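You operate a simulated robot arm through the tools that you are given. There is no shell and no other tool.

You run a simulated robot arm. Do the job below in one go: nothing can be reset, and whatever is moved stays where it is left.

## Task
Wipe the specks off the dark framed plate with a tissue and lay it in the red case.
Fine: the white tissue next to the grey cloth, not the cloth, not the other tissue; put the tissue back; shut the case; the other plate stays where it lies. What is to be rubbed or washed off counts as gone when no trace of it is left.

The check looks at the end state, three seconds after you hand in, the way a careful person would. Anything else that was tipped, shoved, dropped, spilled or broken makes it a failure. Flat cloth is picked up by pressing the open fingertips on it (5 to 10 N) and closing them slowly along it; thin cloth reads only 2 to 8 mm in the jaws.

## Robot
A 7-joint arm with a fingered hand, fixed in place. Base frame: the origin is on the floor under the middle of its stand, x ahead of it, y to its left, z up; the work surface is at about z = 780. Lengths are in mm, angles in degrees, forces in N, time in s.
It reaches about 1023 mm from its shoulder. Its first joint turns from -166.0 to 166.0 degrees. Payload 4 kg.
The tool frame sits at the grasp point between the pads (the TCP): z along the fingers, y along the line on which they close. The tips reach 30 mm beyond it. The gripper opens to 104 mm; its body begins 35 mm behind the TCP. The gripper is a hand of 4 fingers: y runs from the thumb to the fingers, the wrist lies at [-15, -113, -190] in the tool frame, and closing takes about 1.5 s.
Orientation is that of the tool frame in the base frame, as [roll, pitch, yaw] about the fixed x, y, z axes, in that order (R = Rz(yaw) Ry(pitch) Rx(roll)). With the fingers straight down and the wrist toward the robot, the tool's x, y and z point along [0, 1, 0], [1, 0, 0] and [0, 0, -1] of the base frame.

## Interface
- The arm moves only by the tool drive_tool. Its arguments are lists of equal length, an entry for each row: "delta_pos": the shift along the tool's x, y, z in mm, a list of three; "angular": the turn, a rotation vector about the tool's x, y, z in degrees, a list of three; "gripper": the gripper command, from -1 (fully open) to 1 (shut), values between in proportion. In form: {"delta_pos": [[x, y, z], ...], "angular": [[ax, ay, az], ...], "gripper": [gripper, ...]}. A call has 1 to 20 rows; each row shifts and turns the commanded pose from where the row before left it, along the tool's axes as they then stand. A row lasts 0.2 s, in which the tool goes at most 50 mm and 8.6 degrees; a call with a longer step from one row to the next is refused whole, and so is a gripper value outside its range. A pose out of reach is approached as far as the arm can. The call stops where the force on the tool passes 60 N (or 10 N more than at its start, if that is more) or the arm is blocked; 0.2 s more then pass. Each finger travels about 153 mm/s and halts on what it meets, pressing with about 33 N; the grip force reading is that of the motor and also rises with nothing between the fingers. The clock runs only during rows and for 0.2 s after the last one: add rows that do not move to give the fingers time. The reply holds the time, the measured pose of the TCP, the force on the tool along the base axes, the opening and the grip force, in the units named above and with some noise, with the torque about the TCP (base axes, N m) and any sound that the robot's microphone picked up.
- Cameras (640 x 400 px; columns grow to the right, rows downward): "scene" is fixed at [399.9, -653, 1369.4]; the picture's right is [0.72, -0.69, 0.00], its down [-0.47, -0.50, -0.73] and it looks along [0.50, 0.53, -0.69] (base axes); focal length 218 px, centre (320, 200). "wrist" rides on the gripper at [61, -92, -130] in the tool frame; the picture's right is [-0.81, 0.27, -0.52], its down [-0.53, -0.71, 0.46] and it looks along [-0.24, 0.64, 0.72] (tool axes); focal length 275 px, centre (320, 200). There is no depth. A picture from a camera that has moved, and an enlarged one, comes with that camera's place and axes in the base frame and with its lens.
- capture(camera): a new picture of that camera. No time passes.
- preshape(shape): the hand has 4 fingers and takes this shape, open, in about a second: jaw (thumb against the fingers, like two jaws); tri (thumb and two fingers); tip (a fingertip pinch); poke (one finger out to press); point (the index stretched); flat (the hand flat); cup (the hand cupped); fist (a fist). The gripper value then closes the fingers along that shape, each until it touches; the sizes above hold for jaw. It gives what a move gives, with no picture.
- zoom(camera, box): a new picture of the part [left, top, right, bottom] of that camera's present view, enlarged. No time passes.
- close_job(): hands the job in; it is judged then, once.

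Places have to be worked out from the pictures, the camera data and where the tool is seen. Open the gripper and draw the arm clear of the work before you hand the job in, unless the task says otherwise.

The tools are called after ">>>" as name(argument=value, ...) on one line, values as JSON. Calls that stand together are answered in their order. drive_tool: Moves the arm, as the interface text tells. Its arguments: {"type":"object","properties":{"delta_pos":{"type":"array"},"angular":{"type":"array"},"gripper":{"type":"array"}},"required":["delta_pos","angular","gripper"]} The other tools are called the same way: preshape (shape) gives the hand a shape; capture (camera) takes a picture; zoom (camera, box) takes an enlarged picture of a part of a camera's view; close_job () hands the job in.

At the start:

```text
time_s: 0.0
ee_pos: [596.8, -148.0, 1186.6]
orientation: [-180.0, 0.1, 90.0]
force: [-1.0, 0.4, -0.2]
ft_torque: [-0.04, -0.01, 0.03]
finger_gap: 103.7
gripper_force: 0.0
shape: jaw
```

scene: 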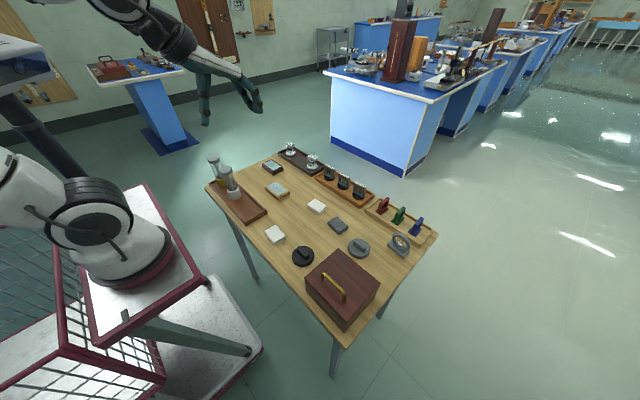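
wrist: 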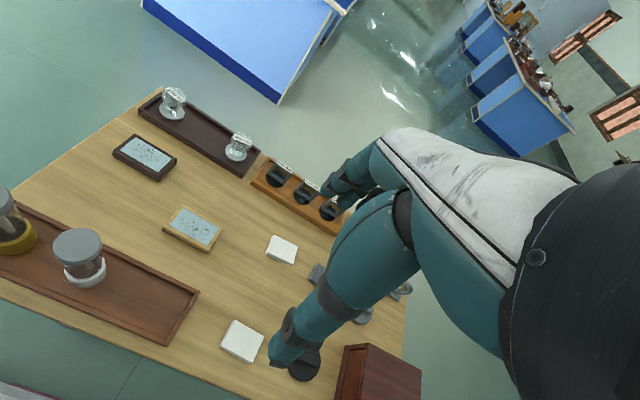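

I start by looking closer at the table to identify the plates, tissues, cloth and case.

>>> zoom(camera="scene", box=[200, 130, 330, 260])

>>> zoom(camera="scene", box=[290, 160, 450, 330])

>>> zoom(camera="wrist", box=[90, 80, 290, 260])

```text
3.08 times, centred on (265, 195) of scene
camera zoom: at [399.9, -653.0, 1369.4], right [0.72, -0.69, 0.0], down [-0.47, -0.5, -0.73], along [0.5, 0.53, -0.69], focal length 671 px, centre (489, 215)
```

zoom: 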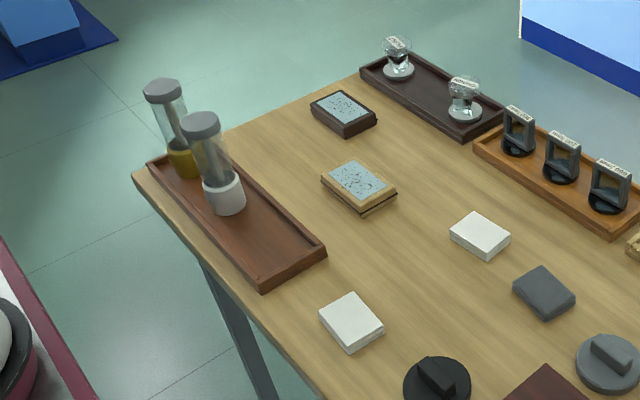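

```text
2.35 times, centred on (370, 245) of scene
camera zoom: at [399.9, -653.0, 1369.4], right [0.72, -0.69, 0.0], down [-0.47, -0.5, -0.73], along [0.5, 0.53, -0.69], focal length 513 px, centre (202, 94)
```

zoom: 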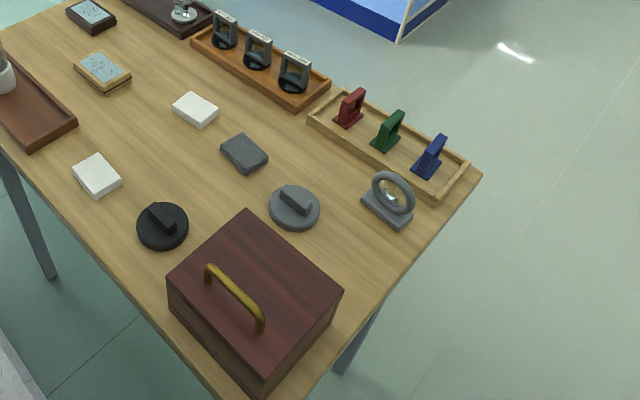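

```text
2.22 times, centred on (190, 170) of wrist
camera zoom: at [502.9, -86.9, 1317.1], right [0.27, -0.81, 0.52], down [-0.71, -0.53, -0.46], along [0.64, -0.24, -0.72], focal length 612 px, centre (609, 267)
```

zoom: 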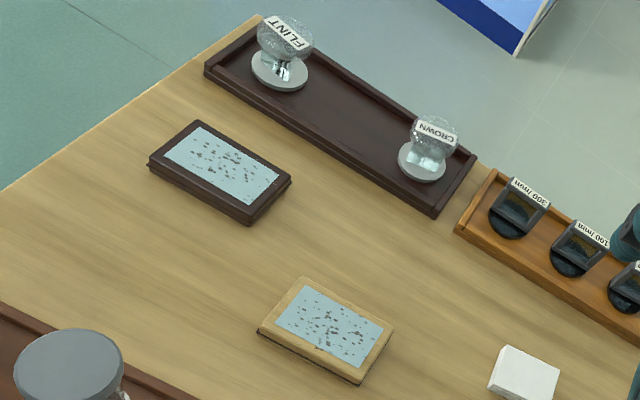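

The dark plate lies near (808, 97), the right tissue (next to the grey cloth) near (791, -222), and the case near (597, -517) with a handle toward its robot side. I move the hand back and right to get the wrist camera on the case.

>>> drive_tool(delta_pos=[[-32, -22, 10], [-32, -22, 10], [-32, -22, 10], [-32, -22, 10], [-32, -22, 10], [-32, -22, 10], [-32, -22, 10], [-32, -22, 10]], angular=[[0, 0, 0], [0, 0, 0], [0, 0, 0], [0, 0, 0], [0, 0, 0], [0, 0, 0], [0, 0, 0], [0, 0, 0]], gripper=[-1, -1, -1, -1, -1, -1, -1, -1])

>>> capture(camera="wrist")

>>> capture(camera="scene")

```text
time_s: 1.8
ee_pos: [416.5, -401.8, 1106.7]
orientation: [179.9, 0.0, 90.0]
force: [0.6, 0.4, 0.3]
ft_torque: [-0.01, 0.04, 0.01]
finger_gap: 103.8
gripper_force: 0.0
shape: jaw
```

```text
taken
camera wrist: at [323.8, -341.0, 1236.6], right [0.28, -0.81, 0.52], down [-0.71, -0.53, -0.46], along [0.64, -0.24, -0.73], focal length 275 px, centre (320, 200)
```

wrist: 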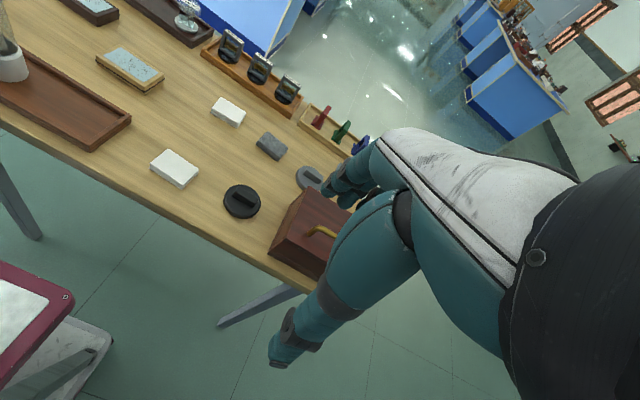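

```text
taken
```

scene: 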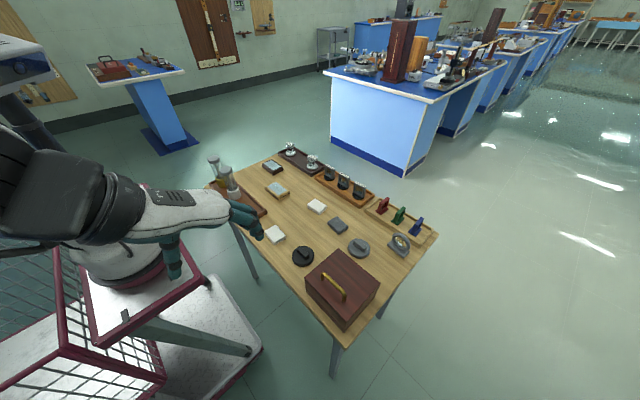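

The case is partly hidden behind the fingers. I move further along -y so it appears in the left half of the wrist view.

>>> drive_tool(delta_pos=[[-40, 0, 0], [-40, 0, 0], [-40, 0, 0], [-40, 0, 0], [-40, 0, 0]], angular=[[0, 0, 0], [0, 0, 0], [0, 0, 0], [0, 0, 0], [0, 0, 0]], gripper=[-1, -1, -1, -1, -1])

>>> capture(camera="wrist")

>>> zoom(camera="scene", box=[290, 230, 400, 340])

```text
time_s: 3.0
ee_pos: [421.6, -601.1, 1106.1]
orientation: [-179.9, 0.0, 89.9]
force: [0.6, 0.1, 0.4]
ft_torque: [-0.04, 0.0, 0.02]
finger_gap: 103.7
gripper_force: 0.1
shape: jaw
```

```text
taken
camera wrist: at [328.5, -539.9, 1237.3], right [0.28, -0.81, 0.52], down [-0.71, -0.53, -0.46], along [0.64, -0.24, -0.72], focal length 275 px, centre (320, 200)
```

wrist: 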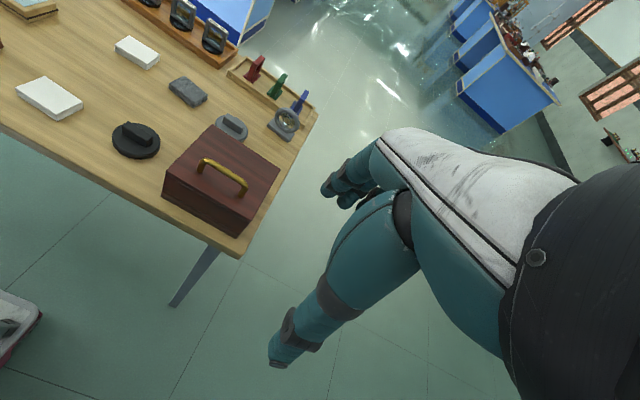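

```text
3.64 times, centred on (345, 285) of scene
camera zoom: at [399.9, -653.0, 1369.4], right [0.72, -0.69, 0.0], down [-0.47, -0.5, -0.73], along [0.5, 0.53, -0.69], focal length 793 px, centre (229, -109)
```

zoom: 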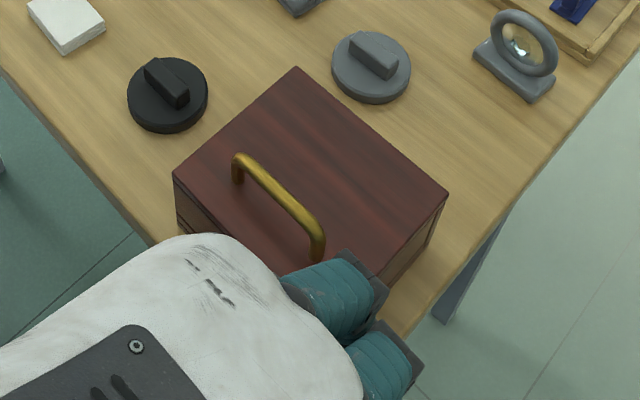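

>>> zoom(camera="wrist", box=[150, 100, 320, 250])

>>> zoom(camera="wrist", box=[0, 20, 220, 160])

```text
2.67 times, centred on (235, 175) of wrist
camera zoom: at [328.5, -539.9, 1237.3], right [0.28, -0.81, 0.52], down [-0.71, -0.53, -0.46], along [0.64, -0.24, -0.72], focal length 734 px, centre (547, 267)
```

zoom: 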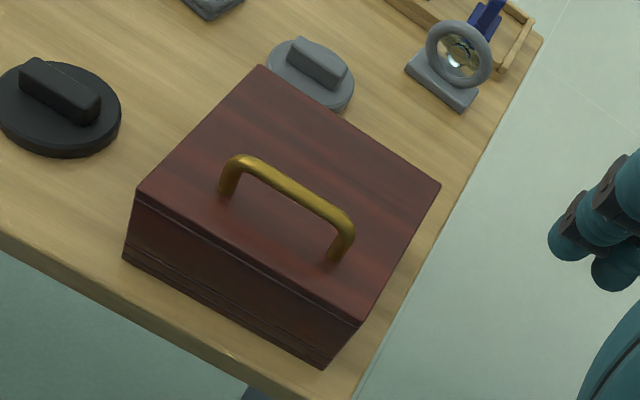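

```text
2.86 times, centred on (110, 90) of wrist
camera zoom: at [328.5, -539.9, 1237.3], right [0.28, -0.81, 0.52], down [-0.71, -0.53, -0.46], along [0.64, -0.24, -0.72], focal length 786 px, centre (920, 514)
```

zoom: 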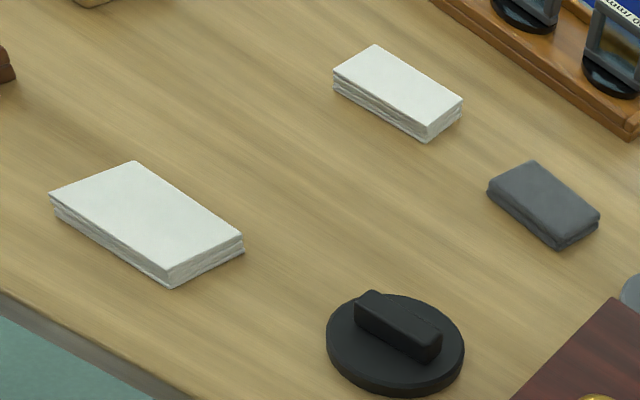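

The case measures about x 548–674, y -573 to -436, top z≈857, with the handle bar along y at x≈574, z≈893 near the front, so the lid hinges at the far side. I first go above the right tissue (~(793,-220)) at a safe height to look at it.

>>> drive_tool(delta_pos=[[31.75, 30.9, 8.8], [31.75, 30.9, 8.8], [31.75, 30.9, 8.8], [31.75, 30.9, 8.8], [31.75, 30.9, 8.8], [31.75, 30.9, 8.8], [31.75, 30.9, 8.8], [31.75, 30.9, 8.8], [31.75, 30.9, 8.8], [31.75, 30.9, 8.8], [31.75, 30.9, 8.8], [31.75, 30.9, 8.8], [0, 0, 0]], angular=[[0, 0, 0], [0, 0, 0], [0, 0, 0], [0, 0, 0], [0, 0, 0], [0, 0, 0], [0, 0, 0], [0, 0, 0], [0, 0, 0], [0, 0, 0], [0, 0, 0], [0, 0, 0], [0, 0, 0]], gripper=[-1, -1, -1, -1, -1, -1, -1, -1, -1, -1, -1, -1, -1])

>>> capture(camera="wrist")

>>> capture(camera="scene")

```text
time_s: 5.8
ee_pos: [791.2, -221.8, 999.5]
orientation: [180.0, 0.0, 89.8]
force: [0.5, 0.5, 0.4]
ft_torque: [0.0, 0.0, 0.03]
finger_gap: 103.8
gripper_force: 0.0
shape: jaw
```

```text
taken
camera wrist: at [698.3, -160.8, 1131.6], right [0.27, -0.81, 0.52], down [-0.71, -0.53, -0.46], along [0.64, -0.24, -0.72], focal length 275 px, centre (320, 200)
```

wrist: 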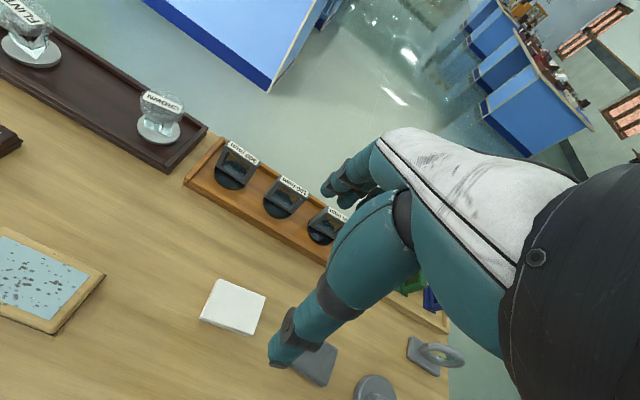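

```text
taken
```

scene: 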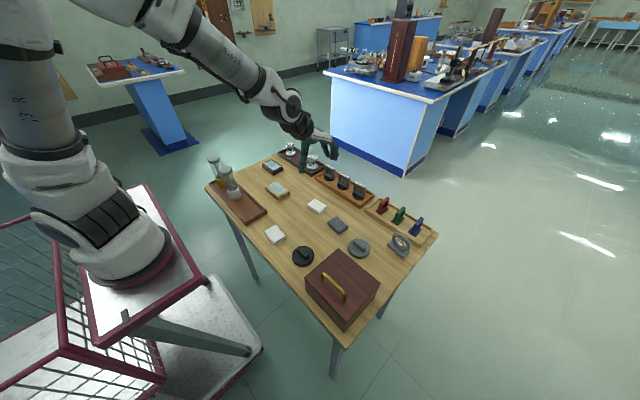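

The tissue centre is near (789,-222) with its long side along y, turned about 7°. I yaw the hand by 7° and descend to z≈850, then check.

>>> drive_tool(delta_pos=[[0, -2, 37], [0, 0, 37], [0, 0, 37], [0, 0, 37], [0, 0, 0]], angular=[[0, 0, -4], [0, 0, -3], [0, 0, 0], [0, 0, 0], [0, 0, 0]], gripper=[-1, -1, -1, -1, -1])

>>> capture(camera="wrist")

>>> zoom(camera="scene", box=[260, 130, 380, 250])

```text
time_s: 7.0
ee_pos: [788.4, -219.8, 852.6]
orientation: [-180.0, 0.0, 97.0]
force: [-0.2, 0.8, 0.3]
ft_torque: [0.0, 0.0, -0.01]
finger_gap: 103.9
gripper_force: 0.1
shape: jaw
```

```text
taken
camera wrist: at [689.8, -170.6, 983.4], right [0.37, -0.77, 0.52], down [-0.64, -0.62, -0.46], along [0.67, -0.16, -0.72], focal length 275 px, centre (320, 200)
```

wrist: 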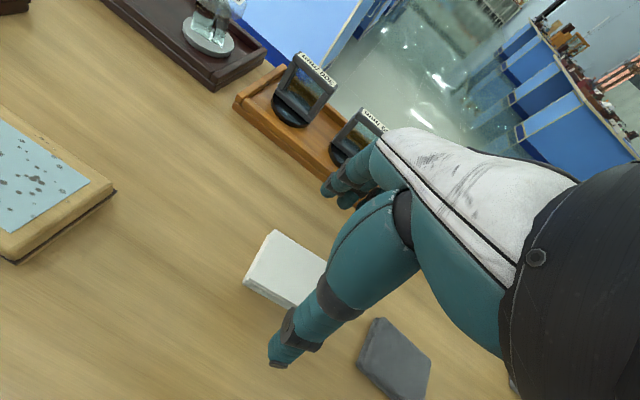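

```text
3.33 times, centred on (320, 190) of scene
camera zoom: at [399.9, -653.0, 1369.4], right [0.72, -0.69, 0.0], down [-0.47, -0.5, -0.73], along [0.5, 0.53, -0.69], focal length 727 px, centre (320, 233)
```

zoom: 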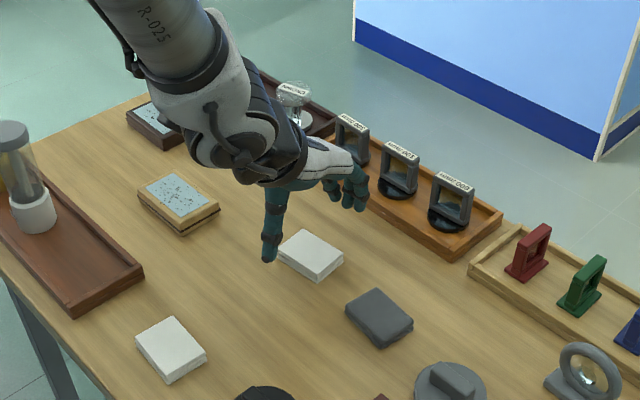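

The tissue sits between thumb and fingers. I lower until the tips are a few mm above the table (TCP z≈816) with force watching.

>>> drive_tool(delta_pos=[[0, 0, 12], [0, 0, 12], [0, 0, 8], [0, 0, 4.5], [0, 0, 0]], angular=[[0, 0, 0], [0, 0, 0], [0, 0, 0], [0, 0, 0], [0, 0, 0]], gripper=[-1, -1, -1, -1, -1])

>>> zoom(camera="scene", box=[280, 160, 350, 230])

>>> capture(camera="wrist")

```text
time_s: 8.2
ee_pos: [788.8, -221.1, 815.5]
orientation: [179.9, 0.0, 96.9]
force: [-0.7, -0.7, 0.3]
ft_torque: [0.01, 0.0, -0.01]
finger_gap: 103.8
gripper_force: 0.1
shape: jaw
```

```text
5.71 times, centred on (315, 195) of scene
camera zoom: at [399.9, -653.0, 1369.4], right [0.72, -0.69, 0.0], down [-0.47, -0.5, -0.73], along [0.5, 0.53, -0.69], focal length 1246 px, centre (349, 229)
```

zoom: 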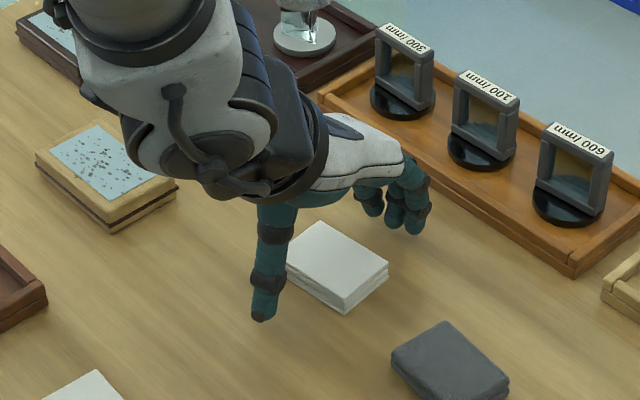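

```text
taken
camera wrist: at [688.7, -171.7, 946.7], right [0.37, -0.77, 0.52], down [-0.64, -0.62, -0.46], along [0.67, -0.16, -0.72], focal length 275 px, centre (320, 200)
```

wrist: 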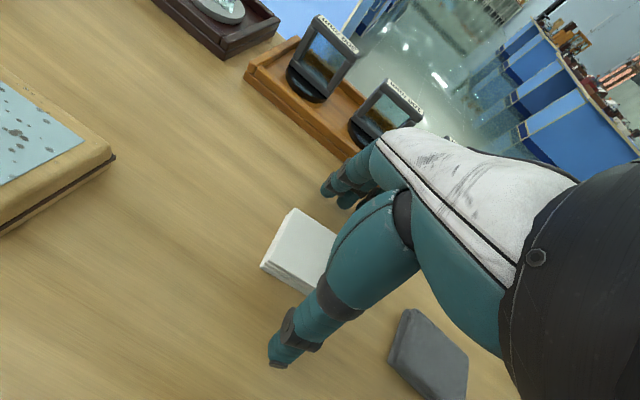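

The thumb and three fingers straddle the tissue with tips just above the table. I close slowly on its sides.

>>> drive_tool(delta_pos=[[0, 0, 0], [0, 0, 0], [0, 0, 0], [0, 0, 0], [0, 0, 0], [0, 0, 0], [0, 0, 0], [0, 0, 0], [0, 0, 0], [0, 0, 0]], angular=[[0, 0, 0], [0, 0, 0], [0, 0, 0], [0, 0, 0], [0, 0, 0], [0, 0, 0], [0, 0, 0], [0, 0, 0], [0, 0, 0], [0, 0, 0]], gripper=[-0.8, -0.6, -0.4, -0.25, -0.15, -0.05, 0.0, 0.05, 0.1, 0.1])

>>> zoom(camera="scene", box=[280, 160, 350, 230])

>>> capture(camera="wrist")

```text
time_s: 10.4
ee_pos: [787.7, -221.2, 815.6]
orientation: [180.0, -0.1, 97.0]
force: [-0.1, 0.4, 0.4]
ft_torque: [-0.04, 0.03, -0.02]
finger_gap: 47.2
gripper_force: 0.0
shape: jaw
```

```text
5.71 times, centred on (315, 195) of scene
camera zoom: at [399.9, -653.0, 1369.4], right [0.72, -0.69, 0.0], down [-0.47, -0.5, -0.73], along [0.5, 0.53, -0.69], focal length 1246 px, centre (349, 229)
```

zoom: 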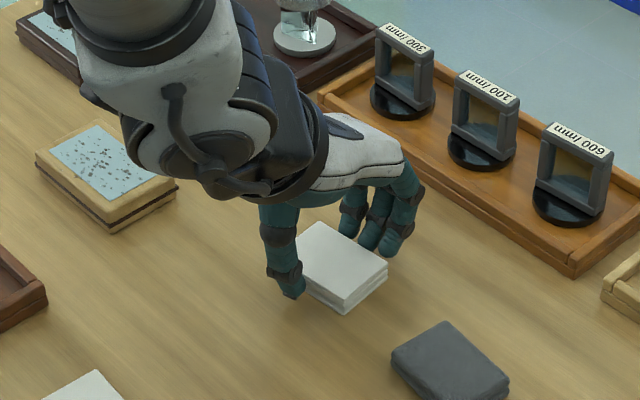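

```text
taken
camera wrist: at [688.7, -171.7, 946.8], right [0.37, -0.77, 0.52], down [-0.64, -0.62, -0.46], along [0.67, -0.16, -0.72], focal length 275 px, centre (320, 200)
```

wrist: 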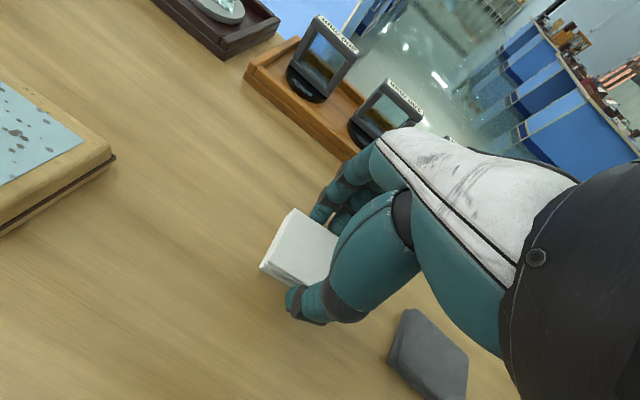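

The gap is 47 mm and still no grip force; I keep closing gradually.

>>> drive_tool(delta_pos=[[0, 0, 0], [0, 0, 0], [0, 0, 0], [0, 0, 0], [0, 0, 0], [0, 0, 0]], angular=[[0, 0, 0], [0, 0, 0], [0, 0, 0], [0, 0, 0], [0, 0, 0], [0, 0, 0]], gripper=[0.13, 0.16, 0.19, 0.22, 0.25, 0.25])

>>> capture(camera="wrist")

>>> zoom(camera="scene", box=[280, 160, 350, 230])

```text
time_s: 11.8
ee_pos: [787.0, -220.3, 816.1]
orientation: [-180.0, -0.1, 96.9]
force: [0.0, 0.1, -0.3]
ft_torque: [0.0, 0.0, 0.03]
finger_gap: 39.9
gripper_force: 33.2
shape: jaw
```

```text
taken
camera wrist: at [688.7, -171.7, 946.8], right [0.37, -0.77, 0.52], down [-0.64, -0.62, -0.46], along [0.67, -0.16, -0.72], focal length 275 px, centre (320, 200)
```

wrist: 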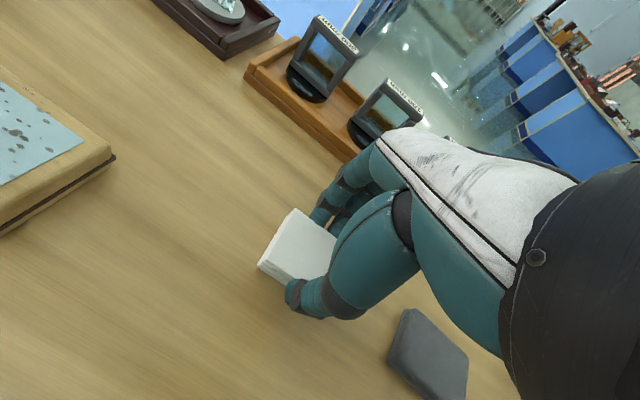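

```text
5.71 times, centred on (315, 195) of scene
camera zoom: at [399.9, -653.0, 1369.4], right [0.72, -0.69, 0.0], down [-0.47, -0.5, -0.73], along [0.5, 0.53, -0.69], focal length 1246 px, centre (349, 229)
```

zoom: 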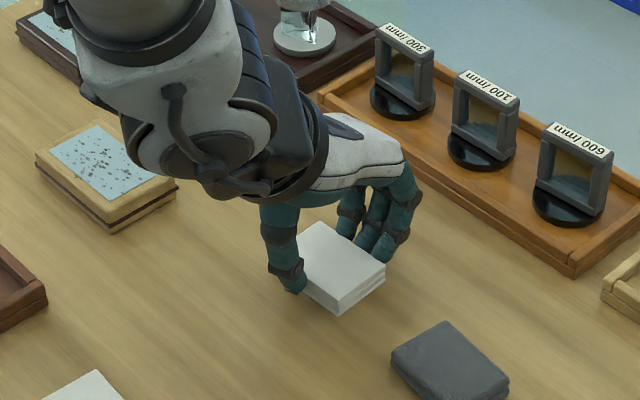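

It is held at 40 mm with 33 N. I lift gently 60 mm and check that the tissue comes along.

>>> drive_tool(delta_pos=[[0, 0, 0], [0, 0, -5], [0, 0, -10], [0, 0, -15], [0, 0, -15], [0, 0, -15], [0, 0, 0]], angular=[[0, 0, 0], [0, 0, 0], [0, 0, 0], [0, 0, 0], [0, 0, 0], [0, 0, 0], [0, 0, 0]], gripper=[0.4, 0.4, 0.4, 0.4, 0.4, 0.4, 0.4])

>>> capture(camera="wrist")

>>> zoom(camera="scene", box=[270, 140, 360, 230])

```text
time_s: 13.4
ee_pos: [789.1, -221.9, 876.7]
orientation: [-180.0, 0.0, 97.0]
force: [-0.5, -0.7, -0.4]
ft_torque: [0.03, -0.03, 0.01]
finger_gap: 40.1
gripper_force: 33.3
shape: jaw
```

```text
taken
camera wrist: at [688.7, -172.7, 1007.2], right [0.37, -0.77, 0.52], down [-0.64, -0.62, -0.46], along [0.67, -0.16, -0.72], focal length 275 px, centre (320, 200)
```

wrist: 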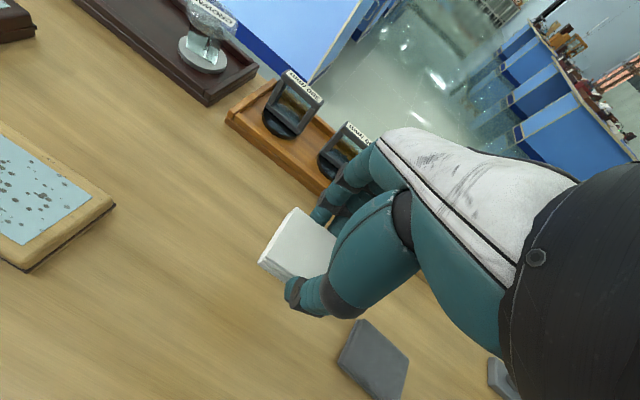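

```text
4.44 times, centred on (315, 185) of scene
camera zoom: at [399.9, -653.0, 1369.4], right [0.72, -0.69, 0.0], down [-0.47, -0.5, -0.73], along [0.5, 0.53, -0.69], focal length 969 px, centre (342, 267)
```

zoom: 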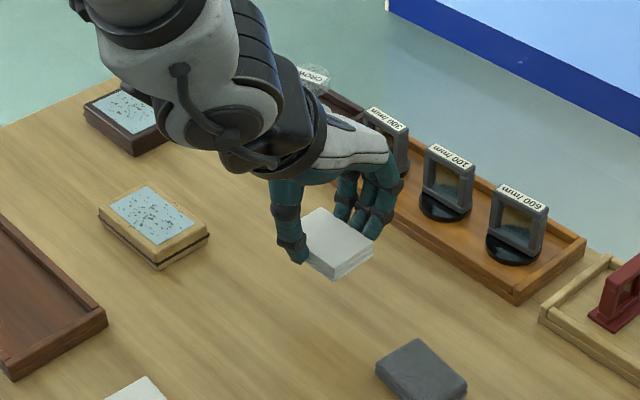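

The tissue is held firmly with its bottom about 36 mm below the TCP. I raise it, turn back to yaw 90 and go toward the dark plate for a precise look.

>>> drive_tool(delta_pos=[[0, 0, -27], [0, 0, -27], [40, 2, 0], [40, 2, 0], [40, 2, 0], [40, 2, 0], [32, 2, 0], [0, 0, 0]], angular=[[0, 0, 4], [0, 0, 3], [0, 0, 0], [0, 0, 0], [0, 0, 0], [0, 0, 0], [0, 0, 0], [0, 0, 0]], gripper=[0.4, 0.4, 0.4, 0.4, 0.4, 0.4, 0.4, 0.4])

>>> capture(camera="wrist")

>>> capture(camera="scene")

```text
time_s: 15.2
ee_pos: [798.4, -30.0, 930.1]
orientation: [180.0, -0.1, 90.0]
force: [0.2, -1.2, 0.2]
ft_torque: [-0.01, 0.0, 0.02]
finger_gap: 40.0
gripper_force: 33.4
shape: jaw
```

```text
taken
camera wrist: at [705.3, 30.7, 1061.2], right [0.27, -0.81, 0.52], down [-0.71, -0.53, -0.46], along [0.64, -0.24, -0.72], focal length 275 px, centre (320, 200)
```

wrist: 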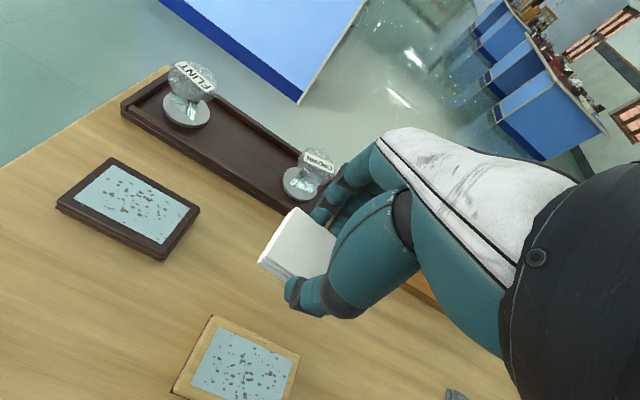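

```text
taken
```

scene: 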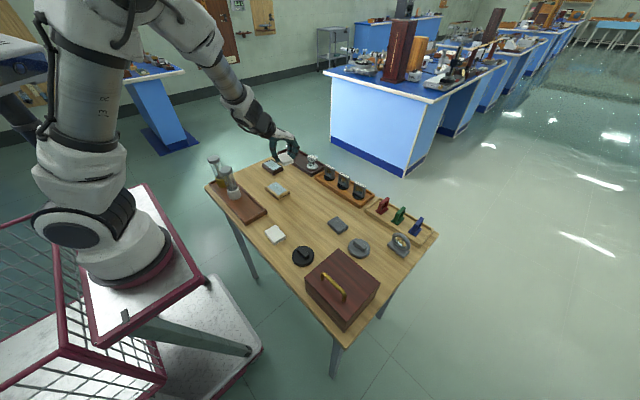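

>>> zoom(camera="wrist", box=[40, 140, 220, 275])

>>> zoom(camera="wrist", box=[230, 180, 390, 330])

```text
2.96 times, centred on (130, 208) of wrist
camera zoom: at [705.3, 30.7, 1061.2], right [0.27, -0.81, 0.52], down [-0.71, -0.53, -0.46], along [0.64, -0.24, -0.72], focal length 816 px, centre (883, 178)
```

zoom: 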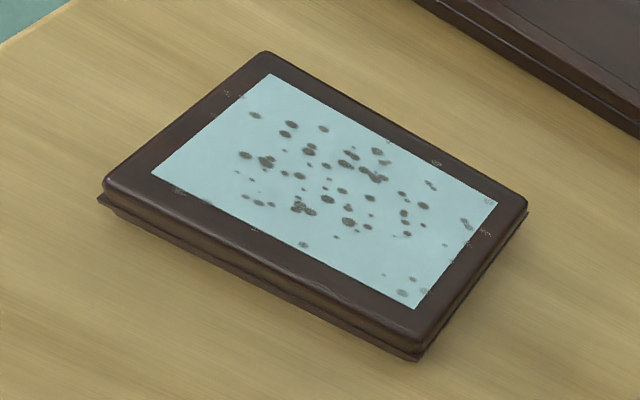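

```text
2.67 times, centred on (310, 255) of wrist
camera zoom: at [705.3, 30.7, 1061.2], right [0.27, -0.81, 0.52], down [-0.71, -0.53, -0.46], along [0.64, -0.24, -0.72], focal length 734 px, centre (347, 53)
```

zoom: 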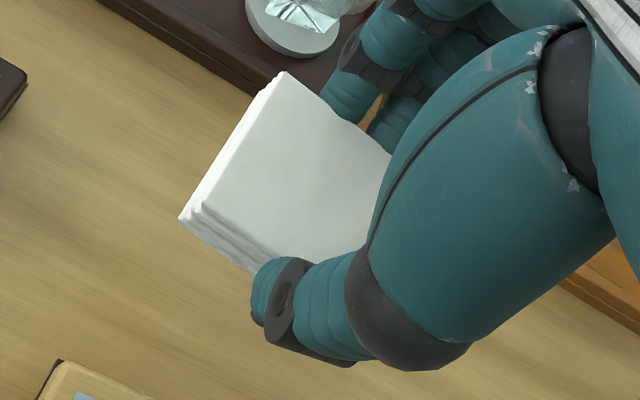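

The plate top spans about x 788–844, y 58–147 at z≈795, with specks also on the frame; the FLINT/CROWN tray starts at x≈900, so there is clearance. I move over the plate centre and lower to 20 mm above contact.

>>> drive_tool(delta_pos=[[34, 4, 0], [34, 4, 0], [34, 4, 0], [30, 4, 0], [0, 0, 25], [0, 0, 25], [0, 0, 25], [0, 0, 0]], angular=[[0, 0, 0], [0, 0, 0], [0, 0, 0], [0, 0, 0], [0, 0, 0], [0, 0, 0], [0, 0, 0], [0, 0, 0]], gripper=[0.4, 0.4, 0.4, 0.4, 0.4, 0.4, 0.4, 0.4])

>>> capture(camera="wrist")

>>> zoom(camera="scene", box=[220, 110, 330, 220])

```text
time_s: 17.0
ee_pos: [815.6, 101.0, 854.1]
orientation: [179.9, 0.0, 90.0]
force: [0.3, 0.0, -0.5]
ft_torque: [0.03, -0.02, 0.0]
finger_gap: 39.6
gripper_force: 33.1
shape: jaw
```

```text
taken
camera wrist: at [722.5, 161.7, 984.7], right [0.27, -0.81, 0.52], down [-0.71, -0.53, -0.46], along [0.64, -0.24, -0.72], focal length 275 px, centre (320, 200)
```

wrist: 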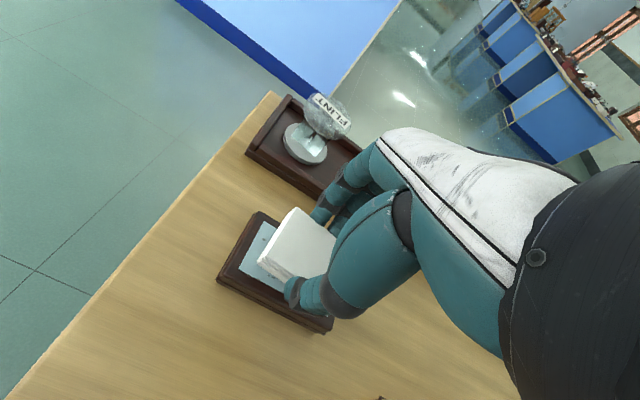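

```text
3.64 times, centred on (275, 165) of scene
camera zoom: at [399.9, -653.0, 1369.4], right [0.72, -0.69, 0.0], down [-0.47, -0.5, -0.73], along [0.5, 0.53, -0.69], focal length 793 px, centre (484, 327)
```

zoom: 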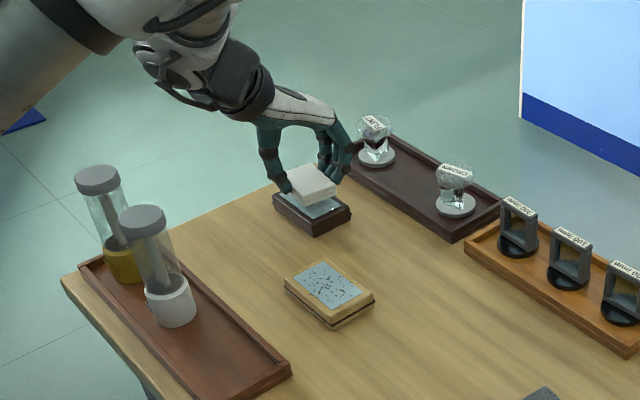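

The tissue is over the plate and the arm clears the vials. I lower in small steps until I feel contact.

>>> drive_tool(delta_pos=[[0, 0, 8], [0, 0, 6], [0, 0, 4], [0, 0, 2], [0, 0, 0]], angular=[[0, 0, 0], [0, 0, 0], [0, 0, 0], [0, 0, 0], [0, 0, 0]], gripper=[0.4, 0.4, 0.4, 0.4, 0.4])

```text
time_s: 18.2
ee_pos: [815.3, 100.7, 835.7]
orientation: [179.8, 0.0, 90.0]
force: [0.3, -0.9, 22.5]
ft_torque: [-0.11, -0.08, 0.01]
finger_gap: 40.6
gripper_force: 33.0
shape: jaw
```

Contact is already made with 22 N, a bit much; I back off by about 1 mm to get a gentler pressure.

>>> drive_tool(delta_pos=[[0, 0, -1.0], [0, 0, 0]], angular=[[0, 0, 0], [0, 0, 0]], gripper=[0.4, 0.4])

>>> zoom(camera="scene", box=[255, 140, 305, 190])

>>> zoom(camera="wrist", box=[200, 180, 380, 340])

```text
time_s: 18.8
ee_pos: [815.2, 101.2, 835.7]
orientation: [180.0, -0.1, 90.0]
force: [1.6, 0.4, 19.9]
ft_torque: [-0.04, -0.12, 0.05]
finger_gap: 40.8
gripper_force: 32.9
shape: jaw
```

```text
8.00 times, centred on (280, 165) of scene
camera zoom: at [399.9, -653.0, 1369.4], right [0.72, -0.69, 0.0], down [-0.47, -0.5, -0.73], along [0.5, 0.53, -0.69], focal length 1744 px, centre (640, 480)
```

zoom: 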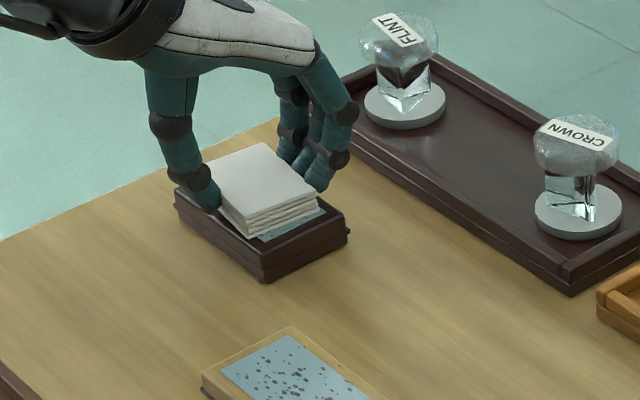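

```text
2.50 times, centred on (290, 260) of wrist
camera zoom: at [721.8, 162.4, 967.3], right [0.27, -0.81, 0.52], down [-0.71, -0.53, -0.46], along [0.65, -0.24, -0.72], focal length 688 px, centre (395, 50)
```

zoom: 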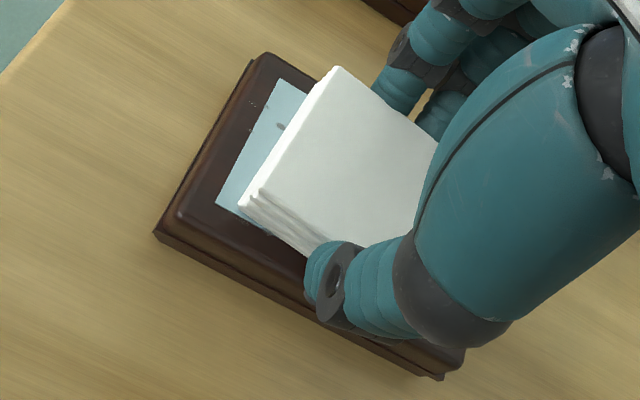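

Still ~20 N, so the contact is compliant at ~3 N/mm; I raise the command another 3 mm.

>>> drive_tool(delta_pos=[[0, 0, -2.0], [0, 0, -1.0], [0, 0, 0]], angular=[[0, 0, 0], [0, 0, 0], [0, 0, 0]], gripper=[0.4, 0.4, 0.4])

```text
time_s: 19.6
ee_pos: [814.9, 100.7, 839.7]
orientation: [-179.9, 0.0, 89.9]
force: [0.9, 0.2, 0.2]
ft_torque: [-0.04, -0.03, 0.0]
finger_gap: 40.9
gripper_force: 32.6
shape: jaw
```

Now free of contact at ~839. I come down in 1 mm increments, reading the force each time.

>>> drive_tool(delta_pos=[[0, 0, 1.5], [0, 0, 0]], angular=[[0, 0, 0], [0, 0, 0]], gripper=[0.4, 0.4])

```text
time_s: 20.2
ee_pos: [814.0, 101.6, 836.3]
orientation: [-180.0, 0.0, 90.1]
force: [-1.0, -0.6, 1.0]
ft_torque: [-0.05, -0.03, 0.0]
finger_gap: 40.6
gripper_force: 33.1
shape: jaw
```

>>> drive_tool(delta_pos=[[0, 0, 0.7], [0, 0, 0]], angular=[[0, 0, 0], [0, 0, 0]], gripper=[0.4, 0.4])

```text
time_s: 20.8
ee_pos: [815.1, 100.7, 836.5]
orientation: [180.0, 0.0, 90.0]
force: [0.1, 0.4, 3.8]
ft_torque: [-0.03, -0.11, 0.0]
finger_gap: 40.4
gripper_force: 33.1
shape: jaw
```

Light contact of 3.8 N now. I add 0.4 mm and make a first short trial stroke along y, then check the force and the picture.

>>> drive_tool(delta_pos=[[0, 0, 0.4], [5, 0, 0], [8, 0, 0], [8, 0, 0], [0, 0, 0]], angular=[[0, 0, 0], [0, 0, 0], [0, 0, 0], [0, 0, 0], [0, 0, 0]], gripper=[0.4, 0.4, 0.4, 0.4, 0.4])

>>> zoom(camera="scene", box=[255, 140, 305, 190])

>>> zoom(camera="wrist", box=[200, 180, 380, 340])

```text
time_s: 22.0
ee_pos: [814.7, 121.9, 836.5]
orientation: [-179.9, 0.0, 89.9]
force: [-0.1, -2.6, 4.0]
ft_torque: [-0.08, -0.06, -0.04]
finger_gap: 40.8
gripper_force: 33.1
shape: jaw
```

```text
8.00 times, centred on (280, 165) of scene
camera zoom: at [399.9, -653.0, 1369.4], right [0.72, -0.69, 0.0], down [-0.47, -0.5, -0.73], along [0.5, 0.53, -0.69], focal length 1744 px, centre (640, 480)
```

zoom: 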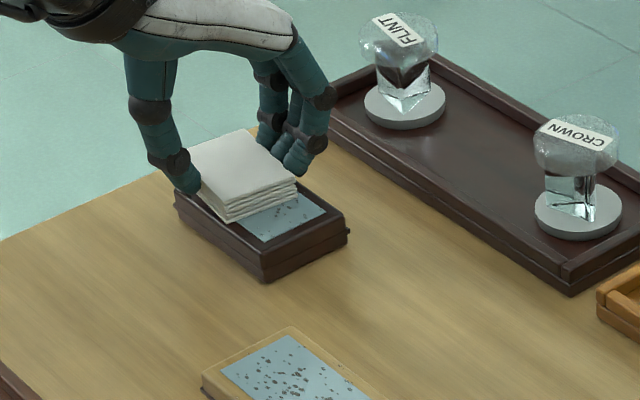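

```text
2.50 times, centred on (290, 260) of wrist
camera zoom: at [722.1, 182.6, 968.1], right [0.27, -0.81, 0.52], down [-0.71, -0.53, -0.46], along [0.64, -0.24, -0.72], focal length 688 px, centre (395, 50)
```

zoom: 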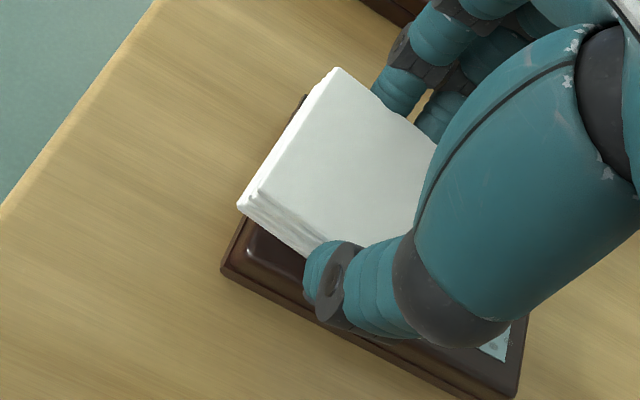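

The plate stays put and friction is only 2.6 N, so I run full zigzag strokes over the whole face in three x-lanes.

>>> drive_tool(delta_pos=[[0, 0, 0.3], [0, -6, 0], [-11, 0, 0], [-11, 0, 0], [-11, 0, 0], [-12, 0, 0], [0, 6, 0], [11, 0, 0], [11, 0, 0], [11, 0, 0], [12, 0, 0], [0, 6, 0], [-11, 0, 0], [-11, 0, 0], [-11, 0, 0], [-12, 0, 0], [0, 0, 0]], angular=[[0, 0, 0], [0, 0, 0], [0, 0, 0], [0, 0, 0], [0, 0, 0], [0, 0, 0], [0, 0, 0], [0, 0, 0], [0, 0, 0], [0, 0, 0], [0, 0, 0], [0, 0, 0], [0, 0, 0], [0, 0, 0], [0, 0, 0], [0, 0, 0], [0, 0, 0]], gripper=[0.4, 0.4, 0.4, 0.4, 0.4, 0.4, 0.4, 0.4, 0.4, 0.4, 0.4, 0.4, 0.4, 0.4, 0.4, 0.4, 0.4])

>>> zoom(camera="scene", box=[255, 140, 305, 190])

>>> zoom(camera="wrist", box=[200, 150, 380, 310])

```text
time_s: 25.6
ee_pos: [821.2, 74.9, 835.9]
orientation: [-180.0, 0.0, 90.0]
force: [-0.2, 4.0, 8.3]
ft_torque: [0.11, 0.01, -0.05]
finger_gap: 40.5
gripper_force: 33.4
shape: jaw
```

```text
8.00 times, centred on (280, 165) of scene
camera zoom: at [399.9, -653.0, 1369.4], right [0.72, -0.69, 0.0], down [-0.47, -0.5, -0.73], along [0.5, 0.53, -0.69], focal length 1744 px, centre (640, 480)
```

zoom: 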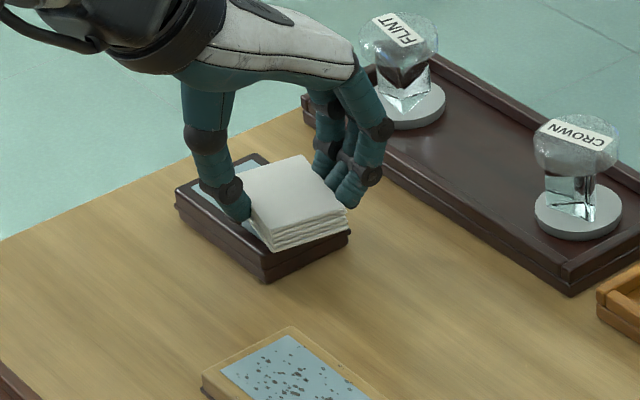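

```text
2.50 times, centred on (290, 230) of wrist
camera zoom: at [728.3, 136.9, 967.6], right [0.27, -0.81, 0.52], down [-0.71, -0.53, -0.46], along [0.64, -0.24, -0.72], focal length 688 px, centre (395, 125)
```

zoom: 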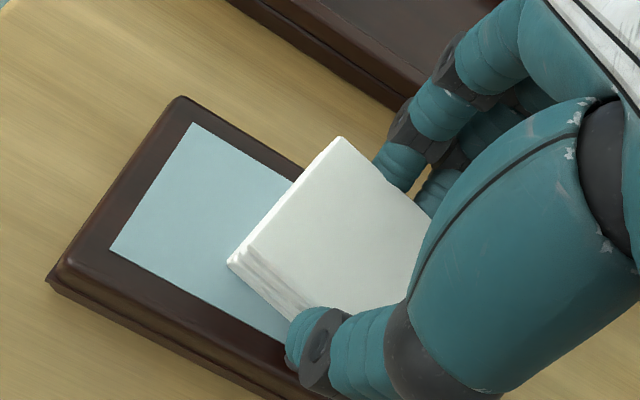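

The visible half looks clean. I make a second pass with wider reach in x and y to be sure of the frame edges too.

>>> drive_tool(delta_pos=[[-5, 0, 0], [12, 0, 0], [12, 0, 0], [12, 0, 0], [12, 0, 0], [12, 0, 0], [0, -7, 0], [0, -7, 0], [-12, 0, 0], [-12, 0, 0], [-12, 0, 0], [-12, 0, 0], [-12, 0, 0], [0, 8, 0], [0, 9, 0], [0, -9, 0], [12, 0, 0], [12, 0, 0], [0, 0, 0]], angular=[[0, 0, 0], [0, 0, 0], [0, 0, 0], [0, 0, 0], [0, 0, 0], [0, 0, 0], [0, 0, 0], [0, 0, 0], [0, 0, 0], [0, 0, 0], [0, 0, 0], [0, 0, 0], [0, 0, 0], [0, 0, 0], [0, 0, 0], [0, 0, 0], [0, 0, 0], [0, 0, 0], [0, 0, 0]], gripper=[0.4, 0.4, 0.4, 0.4, 0.4, 0.4, 0.4, 0.4, 0.4, 0.4, 0.4, 0.4, 0.4, 0.4, 0.4, 0.4, 0.4, 0.4, 0.4])

```text
time_s: 29.6
ee_pos: [812.5, 96.8, 836.4]
orientation: [-180.0, 0.0, 89.9]
force: [0.5, -3.0, 6.6]
ft_torque: [-0.05, -0.02, -0.01]
finger_gap: 40.7
gripper_force: 33.4
shape: jaw
```

I lift straight up and back off to inspect the plate.

>>> drive_tool(delta_pos=[[0, 0, -10], [0, 0, -30], [0, 0, -30], [0, 0, -25], [-40, -5, 0], [-40, -5, 0], [-40, -4, 0], [0, 0, 0]], angular=[[0, 0, 0], [0, 0, 0], [0, 0, 0], [0, 0, 0], [0, 0, 0], [0, 0, 0], [0, 0, 0], [0, 0, 0]], gripper=[0.4, 0.4, 0.4, 0.4, 0.4, 0.4, 0.4, 0.4])

>>> zoom(camera="wrist", box=[40, 140, 220, 275])

>>> zoom(camera="scene", box=[255, 140, 305, 190])

>>> capture(camera="wrist")

```text
time_s: 31.4
ee_pos: [801.3, -22.8, 929.2]
orientation: [-180.0, 0.0, 90.1]
force: [0.2, -0.4, -0.9]
ft_torque: [0.01, 0.0, 0.01]
finger_gap: 40.8
gripper_force: 32.8
shape: jaw
```

```text
2.96 times, centred on (130, 208) of wrist
camera zoom: at [708.0, 38.3, 1061.9], right [0.28, -0.81, 0.52], down [-0.71, -0.53, -0.46], along [0.64, -0.24, -0.72], focal length 816 px, centre (883, 178)
```

zoom: 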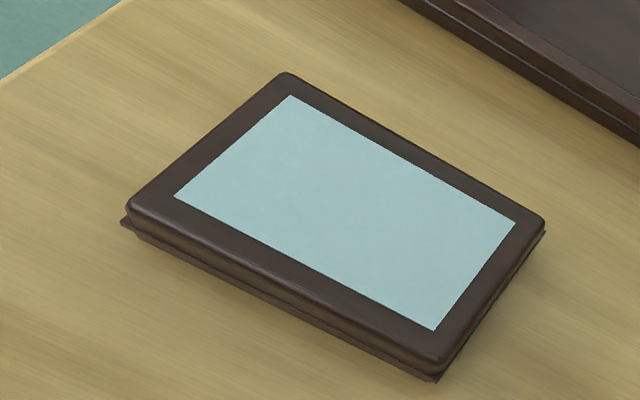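

```text
8.00 times, centred on (280, 165) of scene
camera zoom: at [399.9, -653.0, 1369.4], right [0.72, -0.69, 0.0], down [-0.47, -0.5, -0.73], along [0.5, 0.53, -0.69], focal length 1744 px, centre (640, 480)
```

zoom: 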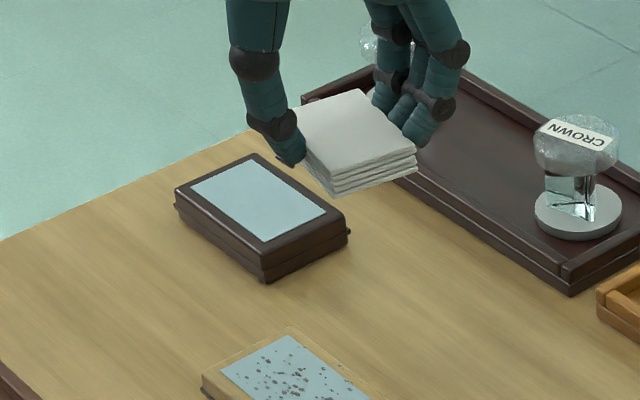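

```text
taken
camera wrist: at [708.0, 38.3, 1061.9], right [0.28, -0.81, 0.52], down [-0.71, -0.53, -0.46], along [0.64, -0.24, -0.72], focal length 275 px, centre (320, 200)
```

wrist: 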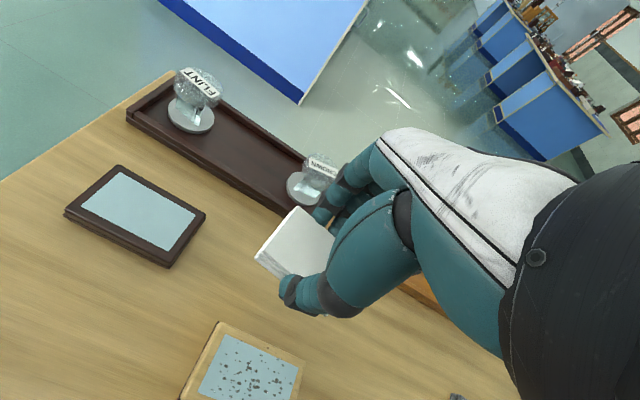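

The plate looks clean; I zoom in tighter to be sure there's no faint trace on glass or frame.

>>> zoom(camera="wrist", box=[60, 160, 140, 230])

>>> zoom(camera="wrist", box=[130, 190, 210, 270])

```text
5.71 times, centred on (100, 195) of wrist
camera zoom: at [708.0, 38.3, 1061.9], right [0.28, -0.81, 0.52], down [-0.71, -0.53, -0.46], along [0.64, -0.24, -0.72], focal length 1573 px, centre (1577, 229)
```

zoom: 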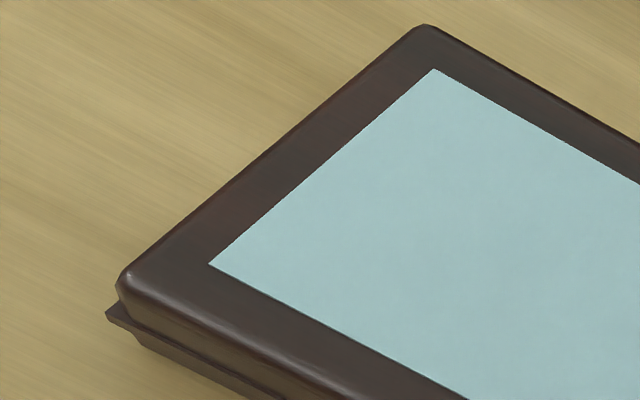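

```text
5.00 times, centred on (170, 230) of wrist
camera zoom: at [708.0, 38.3, 1061.9], right [0.28, -0.81, 0.52], down [-0.71, -0.53, -0.46], along [0.64, -0.24, -0.72], focal length 1376 px, centre (1070, 50)
```

zoom: 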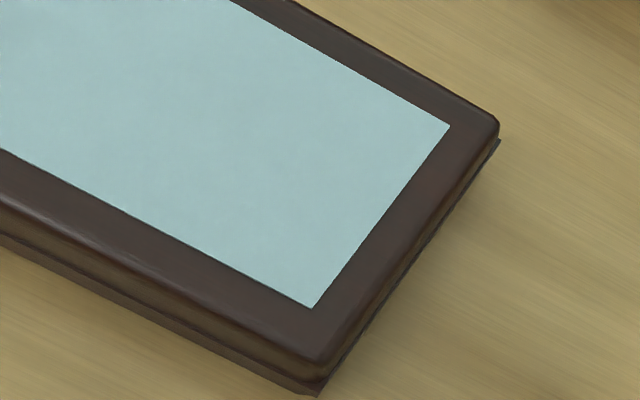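

No trace is left. Now I take the tissue back to its original spot: -199 mm in y, -12 mm in x, yaw back to 97°, then descend to just above the table.

>>> drive_tool(delta_pos=[[-40, -2.4, 0], [-40, -2.4, 0], [-40, -2.4, 0], [-40, -2.4, 0], [-39, -2.4, 0], [0, 0, 25], [0, 0, 30], [0, 0, 30], [0, 0, 20], [0, 0, 4], [0, 0, 0]], angular=[[0, 0, 0], [0, 0, 0], [0, 0, 0], [0, 0, 0], [0, 0, 0], [0, 0, -4], [0, 0, -3], [0, 0, 0], [0, 0, 0], [0, 0, 0], [0, 0, 0]], gripper=[0.4, 0.4, 0.4, 0.4, 0.4, 0.4, 0.4, 0.4, 0.4, 0.4, 0.4])

>>> zoom(camera="scene", box=[280, 160, 350, 230])

```text
time_s: 33.8
ee_pos: [788.3, -221.4, 822.2]
orientation: [-180.0, 0.0, 97.0]
force: [0.2, 0.0, 0.0]
ft_torque: [0.0, 0.02, 0.03]
finger_gap: 40.4
gripper_force: 33.3
shape: jaw
```

```text
5.71 times, centred on (315, 195) of scene
camera zoom: at [399.9, -653.0, 1369.4], right [0.72, -0.69, 0.0], down [-0.47, -0.5, -0.73], along [0.5, 0.53, -0.69], focal length 1246 px, centre (349, 229)
```

zoom: 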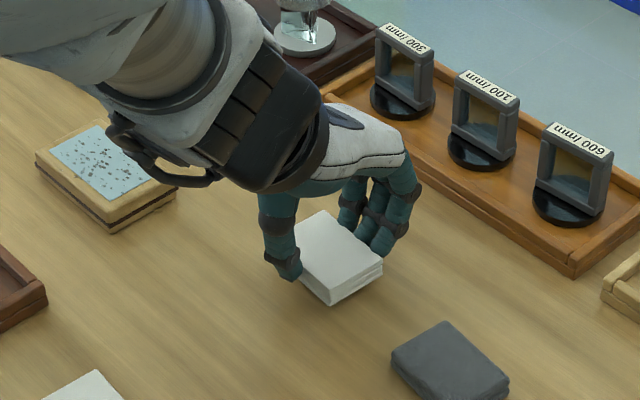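

The tissue hovers ~6 mm above its place. I lower in fine steps until it touches.

>>> drive_tool(delta_pos=[[0, 0, 3], [0, 0, 1.5], [0, 0, 0]], angular=[[0, 0, 0], [0, 0, 0], [0, 0, 0]], gripper=[0.4, 0.4, 0.4])

```text
time_s: 34.6
ee_pos: [790.0, -221.5, 817.5]
orientation: [-180.0, 0.0, 97.0]
force: [-0.6, 1.0, 0.1]
ft_torque: [0.01, -0.01, -0.01]
finger_gap: 40.9
gripper_force: 33.0
shape: jaw
```

>>> drive_tool(delta_pos=[[0, 0, 1], [0, 0, 0.7], [0, 0, 0]], angular=[[0, 0, 0], [0, 0, 0], [0, 0, 0]], gripper=[0.4, 0.4, 0.4])

```text
time_s: 35.4
ee_pos: [789.5, -221.2, 815.4]
orientation: [-180.0, 0.0, 97.1]
force: [-0.1, -0.5, -0.3]
ft_torque: [0.0, 0.01, 0.0]
finger_gap: 40.4
gripper_force: 32.9
shape: jaw
```

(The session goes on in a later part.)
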